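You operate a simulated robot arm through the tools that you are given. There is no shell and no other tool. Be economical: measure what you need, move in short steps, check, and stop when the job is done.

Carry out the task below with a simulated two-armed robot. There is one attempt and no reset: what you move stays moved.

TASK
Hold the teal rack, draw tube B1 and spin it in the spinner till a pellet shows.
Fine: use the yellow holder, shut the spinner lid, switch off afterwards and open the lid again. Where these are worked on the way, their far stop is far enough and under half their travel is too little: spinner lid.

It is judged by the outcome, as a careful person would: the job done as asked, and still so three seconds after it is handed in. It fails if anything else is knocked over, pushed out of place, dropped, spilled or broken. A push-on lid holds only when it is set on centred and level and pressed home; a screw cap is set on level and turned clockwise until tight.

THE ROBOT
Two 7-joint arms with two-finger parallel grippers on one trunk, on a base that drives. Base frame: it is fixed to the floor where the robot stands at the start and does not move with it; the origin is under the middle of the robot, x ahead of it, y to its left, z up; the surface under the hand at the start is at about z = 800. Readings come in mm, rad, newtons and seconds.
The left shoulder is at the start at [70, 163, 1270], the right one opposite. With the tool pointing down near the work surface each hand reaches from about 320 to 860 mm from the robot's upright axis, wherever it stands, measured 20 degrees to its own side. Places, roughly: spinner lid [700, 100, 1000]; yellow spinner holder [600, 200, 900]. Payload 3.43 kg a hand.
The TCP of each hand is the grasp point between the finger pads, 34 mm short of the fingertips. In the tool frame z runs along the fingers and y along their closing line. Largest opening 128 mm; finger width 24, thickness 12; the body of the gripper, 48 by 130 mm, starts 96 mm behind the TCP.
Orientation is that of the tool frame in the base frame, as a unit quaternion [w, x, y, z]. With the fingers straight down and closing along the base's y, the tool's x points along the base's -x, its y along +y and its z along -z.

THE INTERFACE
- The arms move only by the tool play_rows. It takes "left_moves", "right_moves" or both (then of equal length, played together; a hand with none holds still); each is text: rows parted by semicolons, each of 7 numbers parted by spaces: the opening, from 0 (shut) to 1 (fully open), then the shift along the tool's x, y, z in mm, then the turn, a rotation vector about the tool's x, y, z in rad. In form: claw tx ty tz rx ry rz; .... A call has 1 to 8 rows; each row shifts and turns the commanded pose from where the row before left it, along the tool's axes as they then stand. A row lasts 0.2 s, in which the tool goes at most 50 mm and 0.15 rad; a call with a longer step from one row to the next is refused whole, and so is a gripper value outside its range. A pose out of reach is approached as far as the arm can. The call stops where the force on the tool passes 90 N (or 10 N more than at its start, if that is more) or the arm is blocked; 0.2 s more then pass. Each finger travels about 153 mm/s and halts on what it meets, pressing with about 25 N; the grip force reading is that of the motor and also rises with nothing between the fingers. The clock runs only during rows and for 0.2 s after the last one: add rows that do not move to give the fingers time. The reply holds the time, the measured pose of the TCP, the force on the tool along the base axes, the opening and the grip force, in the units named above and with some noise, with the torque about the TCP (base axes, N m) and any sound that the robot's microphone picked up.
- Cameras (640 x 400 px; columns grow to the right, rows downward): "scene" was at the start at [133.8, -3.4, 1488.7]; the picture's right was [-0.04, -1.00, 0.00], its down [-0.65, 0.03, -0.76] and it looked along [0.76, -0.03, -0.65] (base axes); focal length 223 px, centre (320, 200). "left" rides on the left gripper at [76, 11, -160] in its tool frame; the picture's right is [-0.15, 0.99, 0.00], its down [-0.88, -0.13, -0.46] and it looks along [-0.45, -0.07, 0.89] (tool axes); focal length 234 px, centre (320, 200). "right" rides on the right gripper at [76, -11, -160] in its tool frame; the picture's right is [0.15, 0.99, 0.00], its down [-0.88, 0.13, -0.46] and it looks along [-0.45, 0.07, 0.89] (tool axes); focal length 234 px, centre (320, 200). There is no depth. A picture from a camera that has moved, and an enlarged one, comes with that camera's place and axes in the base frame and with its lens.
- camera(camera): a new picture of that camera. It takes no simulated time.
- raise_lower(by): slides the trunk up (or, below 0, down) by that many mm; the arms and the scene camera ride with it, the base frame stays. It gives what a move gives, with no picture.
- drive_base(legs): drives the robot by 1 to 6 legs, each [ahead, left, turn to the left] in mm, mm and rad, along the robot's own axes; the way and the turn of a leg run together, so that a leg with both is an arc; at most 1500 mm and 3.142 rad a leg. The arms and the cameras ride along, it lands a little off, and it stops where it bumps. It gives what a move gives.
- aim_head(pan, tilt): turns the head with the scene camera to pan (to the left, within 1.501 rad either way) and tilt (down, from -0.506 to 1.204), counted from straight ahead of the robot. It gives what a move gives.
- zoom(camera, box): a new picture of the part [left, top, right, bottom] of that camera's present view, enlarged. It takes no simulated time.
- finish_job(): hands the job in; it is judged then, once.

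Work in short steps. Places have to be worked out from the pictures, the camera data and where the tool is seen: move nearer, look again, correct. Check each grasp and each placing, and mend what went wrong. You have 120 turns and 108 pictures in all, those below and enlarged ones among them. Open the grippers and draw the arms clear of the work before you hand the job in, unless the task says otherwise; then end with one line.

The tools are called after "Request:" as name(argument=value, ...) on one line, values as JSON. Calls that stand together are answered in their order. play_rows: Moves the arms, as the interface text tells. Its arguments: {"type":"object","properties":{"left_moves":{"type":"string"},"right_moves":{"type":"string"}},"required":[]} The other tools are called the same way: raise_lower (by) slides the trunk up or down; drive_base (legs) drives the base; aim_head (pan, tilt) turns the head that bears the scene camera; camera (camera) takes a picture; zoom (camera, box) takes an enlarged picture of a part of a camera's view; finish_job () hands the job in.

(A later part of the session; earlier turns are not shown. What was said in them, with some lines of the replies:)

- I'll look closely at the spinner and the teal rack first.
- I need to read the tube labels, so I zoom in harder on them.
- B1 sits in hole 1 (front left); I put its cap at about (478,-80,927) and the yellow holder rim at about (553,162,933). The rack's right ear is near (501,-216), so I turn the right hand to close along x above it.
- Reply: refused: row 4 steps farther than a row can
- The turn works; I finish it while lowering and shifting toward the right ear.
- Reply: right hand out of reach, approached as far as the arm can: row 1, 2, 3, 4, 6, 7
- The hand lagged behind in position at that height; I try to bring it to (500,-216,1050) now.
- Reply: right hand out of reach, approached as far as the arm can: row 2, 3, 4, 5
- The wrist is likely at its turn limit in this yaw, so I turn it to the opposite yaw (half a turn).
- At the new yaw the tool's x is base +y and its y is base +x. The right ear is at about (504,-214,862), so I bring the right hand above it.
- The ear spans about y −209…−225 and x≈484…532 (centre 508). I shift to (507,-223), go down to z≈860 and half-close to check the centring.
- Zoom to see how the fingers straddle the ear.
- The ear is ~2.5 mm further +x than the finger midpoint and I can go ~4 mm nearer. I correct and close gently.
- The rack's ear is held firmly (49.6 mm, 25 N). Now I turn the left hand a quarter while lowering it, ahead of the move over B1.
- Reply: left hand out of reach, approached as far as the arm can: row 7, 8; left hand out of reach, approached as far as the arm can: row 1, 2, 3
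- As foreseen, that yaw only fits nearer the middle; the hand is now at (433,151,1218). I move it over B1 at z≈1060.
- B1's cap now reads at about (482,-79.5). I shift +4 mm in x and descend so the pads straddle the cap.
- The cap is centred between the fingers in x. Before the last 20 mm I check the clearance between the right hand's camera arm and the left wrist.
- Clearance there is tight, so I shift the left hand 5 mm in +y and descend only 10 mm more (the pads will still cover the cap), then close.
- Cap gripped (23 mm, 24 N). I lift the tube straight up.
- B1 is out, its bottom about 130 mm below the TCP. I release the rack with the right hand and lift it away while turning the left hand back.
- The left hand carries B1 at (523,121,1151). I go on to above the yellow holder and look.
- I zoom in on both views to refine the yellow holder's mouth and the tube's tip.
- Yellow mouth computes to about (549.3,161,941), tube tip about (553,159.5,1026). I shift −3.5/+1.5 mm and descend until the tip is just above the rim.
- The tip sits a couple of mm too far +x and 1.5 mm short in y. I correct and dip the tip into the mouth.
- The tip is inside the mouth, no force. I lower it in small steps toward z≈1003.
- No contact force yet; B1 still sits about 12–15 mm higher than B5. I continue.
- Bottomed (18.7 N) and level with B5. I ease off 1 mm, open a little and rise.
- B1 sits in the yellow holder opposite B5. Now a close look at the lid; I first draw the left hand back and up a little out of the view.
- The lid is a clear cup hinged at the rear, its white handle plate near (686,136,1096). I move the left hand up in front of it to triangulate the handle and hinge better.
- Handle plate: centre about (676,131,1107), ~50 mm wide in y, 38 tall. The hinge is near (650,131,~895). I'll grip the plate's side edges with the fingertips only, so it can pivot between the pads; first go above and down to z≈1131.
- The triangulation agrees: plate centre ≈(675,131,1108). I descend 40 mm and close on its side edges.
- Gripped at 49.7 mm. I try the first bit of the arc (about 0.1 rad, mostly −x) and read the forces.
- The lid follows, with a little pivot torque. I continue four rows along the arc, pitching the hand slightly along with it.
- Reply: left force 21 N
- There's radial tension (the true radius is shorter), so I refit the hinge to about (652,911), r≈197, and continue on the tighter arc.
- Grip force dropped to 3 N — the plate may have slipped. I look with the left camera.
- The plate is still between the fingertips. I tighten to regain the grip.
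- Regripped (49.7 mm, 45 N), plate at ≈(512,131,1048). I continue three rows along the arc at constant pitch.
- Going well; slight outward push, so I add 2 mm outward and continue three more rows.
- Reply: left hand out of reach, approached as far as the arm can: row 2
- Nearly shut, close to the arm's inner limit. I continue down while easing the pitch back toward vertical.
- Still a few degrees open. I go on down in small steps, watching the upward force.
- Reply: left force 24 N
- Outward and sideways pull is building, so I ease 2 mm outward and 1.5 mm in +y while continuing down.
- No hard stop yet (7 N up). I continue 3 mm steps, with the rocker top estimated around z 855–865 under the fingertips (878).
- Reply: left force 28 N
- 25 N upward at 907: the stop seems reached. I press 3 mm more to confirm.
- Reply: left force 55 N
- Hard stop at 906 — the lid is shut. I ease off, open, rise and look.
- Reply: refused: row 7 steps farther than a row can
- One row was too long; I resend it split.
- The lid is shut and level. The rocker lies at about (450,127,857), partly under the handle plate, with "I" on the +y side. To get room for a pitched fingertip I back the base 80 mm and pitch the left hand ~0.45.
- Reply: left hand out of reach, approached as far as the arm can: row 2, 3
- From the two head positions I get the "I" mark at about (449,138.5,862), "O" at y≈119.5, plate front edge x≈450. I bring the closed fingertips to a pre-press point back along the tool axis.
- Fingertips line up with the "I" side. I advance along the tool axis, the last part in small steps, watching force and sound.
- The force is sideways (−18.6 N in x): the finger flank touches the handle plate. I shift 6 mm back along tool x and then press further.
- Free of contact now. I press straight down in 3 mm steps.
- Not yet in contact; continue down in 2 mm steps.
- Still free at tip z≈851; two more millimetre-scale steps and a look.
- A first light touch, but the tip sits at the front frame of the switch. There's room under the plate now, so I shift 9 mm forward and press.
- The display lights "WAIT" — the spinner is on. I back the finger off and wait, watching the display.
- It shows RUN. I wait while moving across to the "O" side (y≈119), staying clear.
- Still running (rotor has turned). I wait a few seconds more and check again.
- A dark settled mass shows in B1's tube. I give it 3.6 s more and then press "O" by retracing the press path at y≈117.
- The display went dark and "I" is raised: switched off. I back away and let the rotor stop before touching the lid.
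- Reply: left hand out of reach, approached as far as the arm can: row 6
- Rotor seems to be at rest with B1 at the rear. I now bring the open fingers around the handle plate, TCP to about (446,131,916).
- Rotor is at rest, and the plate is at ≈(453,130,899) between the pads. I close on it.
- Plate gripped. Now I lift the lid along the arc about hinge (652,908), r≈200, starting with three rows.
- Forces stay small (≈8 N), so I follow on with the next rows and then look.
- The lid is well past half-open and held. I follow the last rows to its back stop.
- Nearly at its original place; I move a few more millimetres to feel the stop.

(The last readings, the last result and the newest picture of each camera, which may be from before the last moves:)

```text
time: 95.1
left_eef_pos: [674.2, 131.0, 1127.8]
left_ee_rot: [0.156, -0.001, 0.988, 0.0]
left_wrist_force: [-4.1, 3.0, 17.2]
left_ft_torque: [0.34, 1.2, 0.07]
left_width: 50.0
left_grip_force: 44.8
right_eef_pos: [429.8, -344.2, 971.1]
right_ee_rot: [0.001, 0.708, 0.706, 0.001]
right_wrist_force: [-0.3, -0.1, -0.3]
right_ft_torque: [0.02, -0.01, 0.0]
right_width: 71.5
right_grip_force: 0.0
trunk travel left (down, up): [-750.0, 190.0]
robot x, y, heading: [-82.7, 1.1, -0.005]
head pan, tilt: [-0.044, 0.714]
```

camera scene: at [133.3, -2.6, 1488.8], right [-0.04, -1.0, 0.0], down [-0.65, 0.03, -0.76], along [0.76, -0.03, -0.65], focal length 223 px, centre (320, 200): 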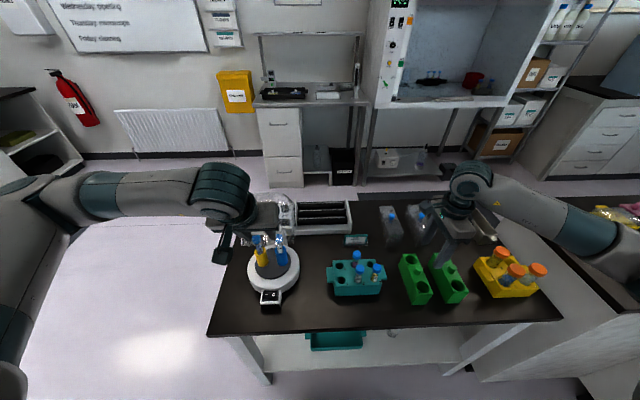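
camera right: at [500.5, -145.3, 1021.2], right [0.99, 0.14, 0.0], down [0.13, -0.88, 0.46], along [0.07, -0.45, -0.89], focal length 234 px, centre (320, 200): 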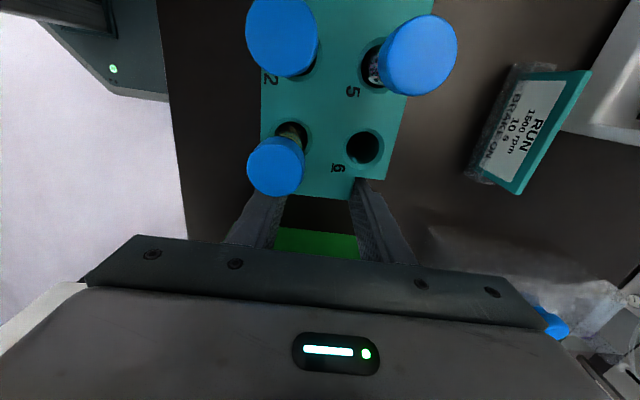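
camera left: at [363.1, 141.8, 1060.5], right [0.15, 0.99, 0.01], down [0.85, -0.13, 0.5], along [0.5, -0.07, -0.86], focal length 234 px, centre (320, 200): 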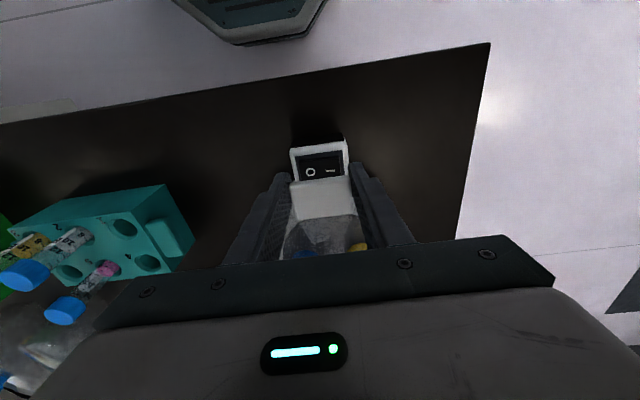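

The plate is back at (680,131,1108), its starting place or slightly beyond. I open the fingers and withdraw up and back.

Request:
play_rows(left_moves="0.42 0 0 0 0 0 0; 0.6 0 0 0 0 0 0; 0.6 0 0 -15 0 0 0; 0.6 0 0 -40 0 0 0; 0.6 0 0 -45 0 0 0; 0.6 0 0 -45 0 0 0; 0.6 20 30 -25 0 0 0; 0.6 30 30 0 0 0 0")

Request:
camera(camera="scene")

Request:
zoom(camera="scene", box=[240, 150, 310, 270])

```text
time: 96.9
left_eef_pos: [576.8, 191.9, 1269.5]
left_ee_rot: [0.154, -0.001, 0.988, 0.0]
left_wrist_force: [-0.2, -0.2, -0.3]
left_ft_torque: [-0.01, -0.03, -0.01]
left_width: 76.9
left_grip_force: 0.0
right_eef_pos: [431.2, -343.1, 972.0]
right_ee_rot: [0.0, 0.708, 0.706, -0.001]
right_wrist_force: [0.2, 0.7, -0.2]
right_ft_torque: [-0.01, -0.02, 0.01]
right_width: 71.5
right_grip_force: 0.0
trunk travel left (down, up): [-750.0, 190.0]
robot x, y, heading: [-81.9, -0.0, 0.002]
head pan, tilt: [-0.044, 0.714]
```

```text
18 pictures are left
camera scene: at [53.0, -0.7, 1488.9], right [-0.04, -1.0, 0.0], down [-0.65, 0.03, -0.76], along [0.76, -0.03, -0.65], focal length 223 px, centre (320, 200)
```

scene: 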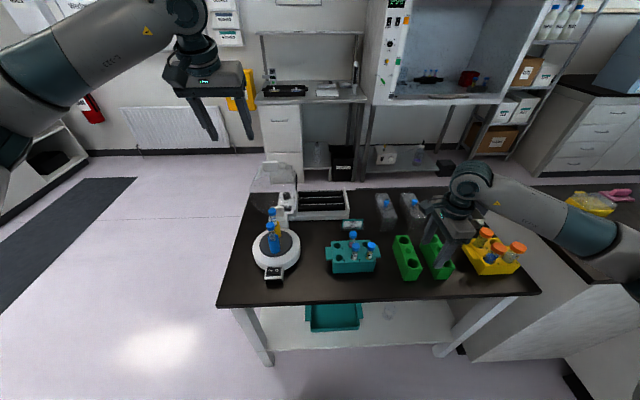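

```text
3.33 times, centred on (275, 210) of scene
camera zoom: at [53.0, -0.7, 1488.9], right [-0.04, -1.0, 0.0], down [-0.65, 0.03, -0.76], along [0.76, -0.03, -0.65], focal length 742 px, centre (470, 167)
```

zoom: 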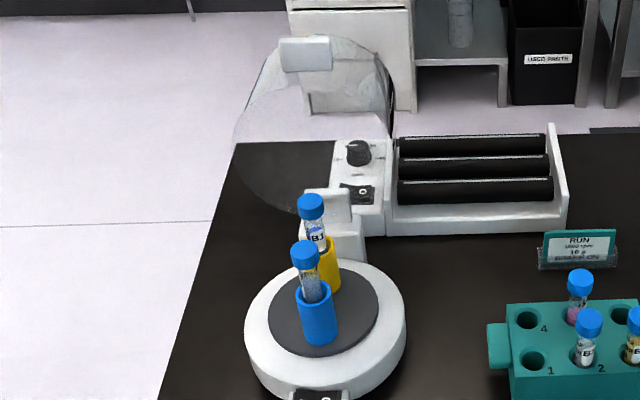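

Lid stays open, everything stands. I zoom in on B1 to check for the pellet.

Request:
zoom(camera="scene", box=[262, 204, 286, 240])

Request:
camera(camera="left")

```text
11.11 times, centred on (274, 222) of scene
camera zoom: at [53.0, -0.7, 1488.9], right [-0.04, -1.0, 0.0], down [-0.65, 0.03, -0.76], along [0.76, -0.03, -0.65], focal length 2475 px, centre (831, -44)
```

zoom: 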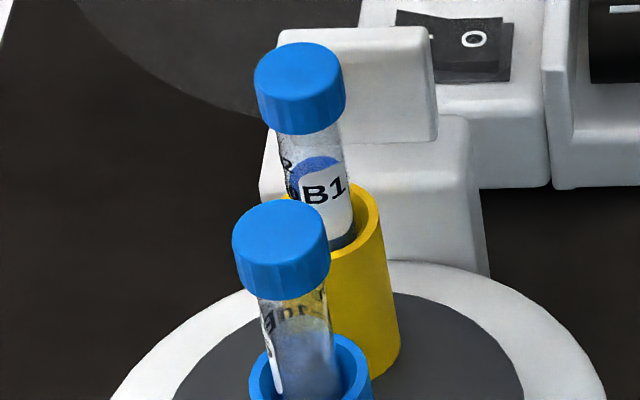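

```text
15 pictures are left
camera left: at [455.3, 203.0, 1398.2], right [0.14, 0.99, 0.04], down [0.7, -0.13, 0.7], along [0.7, -0.07, -0.71], focal length 234 px, centre (320, 200)
```

left: 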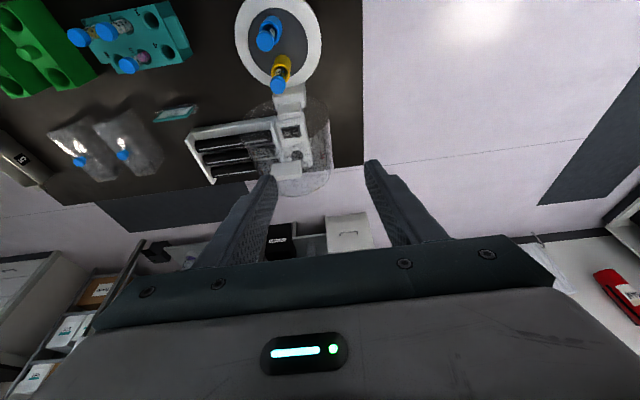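

I take one closer look at B1 from the hand camera's angle.

Request:
zoom(camera="left", box=[260, 45, 305, 100])

Request:
zoom(camera="scene", box=[267, 212, 281, 228])

```text
7.27 times, centred on (282, 72) of left
camera zoom: at [455.3, 203.0, 1398.2], right [0.14, 0.99, 0.04], down [0.7, -0.13, 0.7], along [0.7, -0.07, -0.71], focal length 1703 px, centre (593, 1127)
```

zoom: 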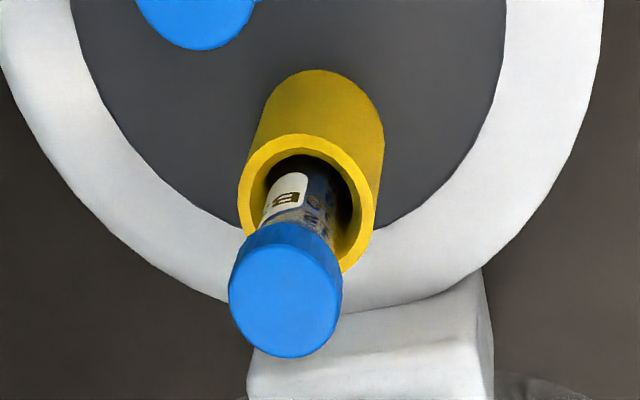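

```text
16.00 times, centred on (274, 220) of scene
camera zoom: at [53.0, -0.7, 1488.9], right [-0.04, -1.0, 0.0], down [-0.65, 0.03, -0.76], along [0.76, -0.03, -0.65], focal length 3564 px, centre (1056, -120)
```

zoom: 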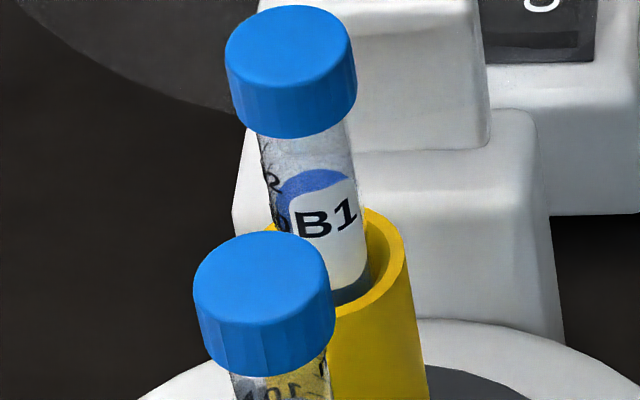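

A distinct blue pellet with clear liquid now shows in B1, the switch is off and the lid stands open. I raise the right hand clear and open both grippers before handing in.

Request:
play_rows(left_moves="1 20 0 -20 0 0 0; 1 20 0 0 0 0 0; 1 20 0 0 0 0 0; 1 0 0 0 0 0 0; 1 0 0 0 0 0 0", right_moves="0.56 0 0 -40 0 0 0; 0.56 0 0 -40 0 0 0; 1 0 0 -40 0 0 0; 1 0 0 0 0 0 0; 1 0 0 0 0 0 0")

Request:
camera(camera="scene")

```text
time: 98.1
left_eef_pos: [513.2, 189.7, 1271.2]
left_ee_rot: [0.155, -0.001, 0.988, 0.001]
left_wrist_force: [0.4, -0.4, 0.0]
left_ft_torque: [-0.05, -0.03, 0.05]
left_width: 128.0
left_grip_force: 0.0
right_eef_pos: [432.9, -345.3, 1091.0]
right_ee_rot: [0.0, 0.708, 0.706, 0.0]
right_wrist_force: [-0.5, -0.5, 0.7]
right_ft_torque: [0.03, -0.01, 0.02]
right_width: 127.7
right_grip_force: 0.0
trunk travel left (down, up): [-750.0, 190.0]
robot x, y, heading: [-82.3, -1.7, 0.003]
head pan, tilt: [-0.044, 0.714]
```

```text
12 pictures are left
camera scene: at [54.1, -3.3, 1488.7], right [-0.04, -1.0, 0.0], down [-0.65, 0.03, -0.76], along [0.76, -0.03, -0.65], focal length 223 px, centre (320, 200)
```

scene: 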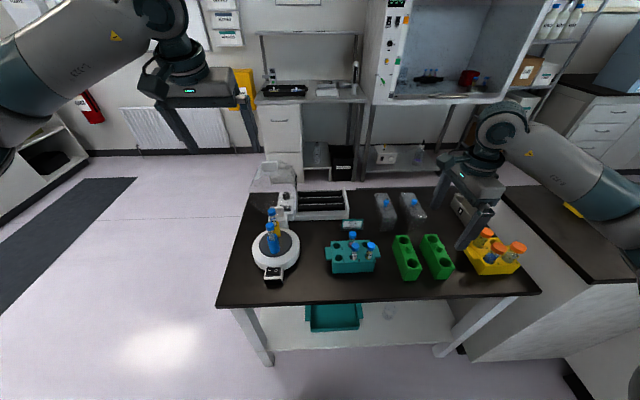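

All is in place: the lid is open, the spinner off and both arms clear. I hand the job in.

Request:
finish_job()

```text
The job is handed in.
```

I held the teal rack, drew tube B1 and spun it in the yellow holder with the lid shut, for about 17 s. A blue spot with clear liquid around it, which I take for the pellet, now shows in B1; the tube's tip is hidden in the holder. B1 is still in the holder, the spinner is off, its lid is open again and both arms are clear.
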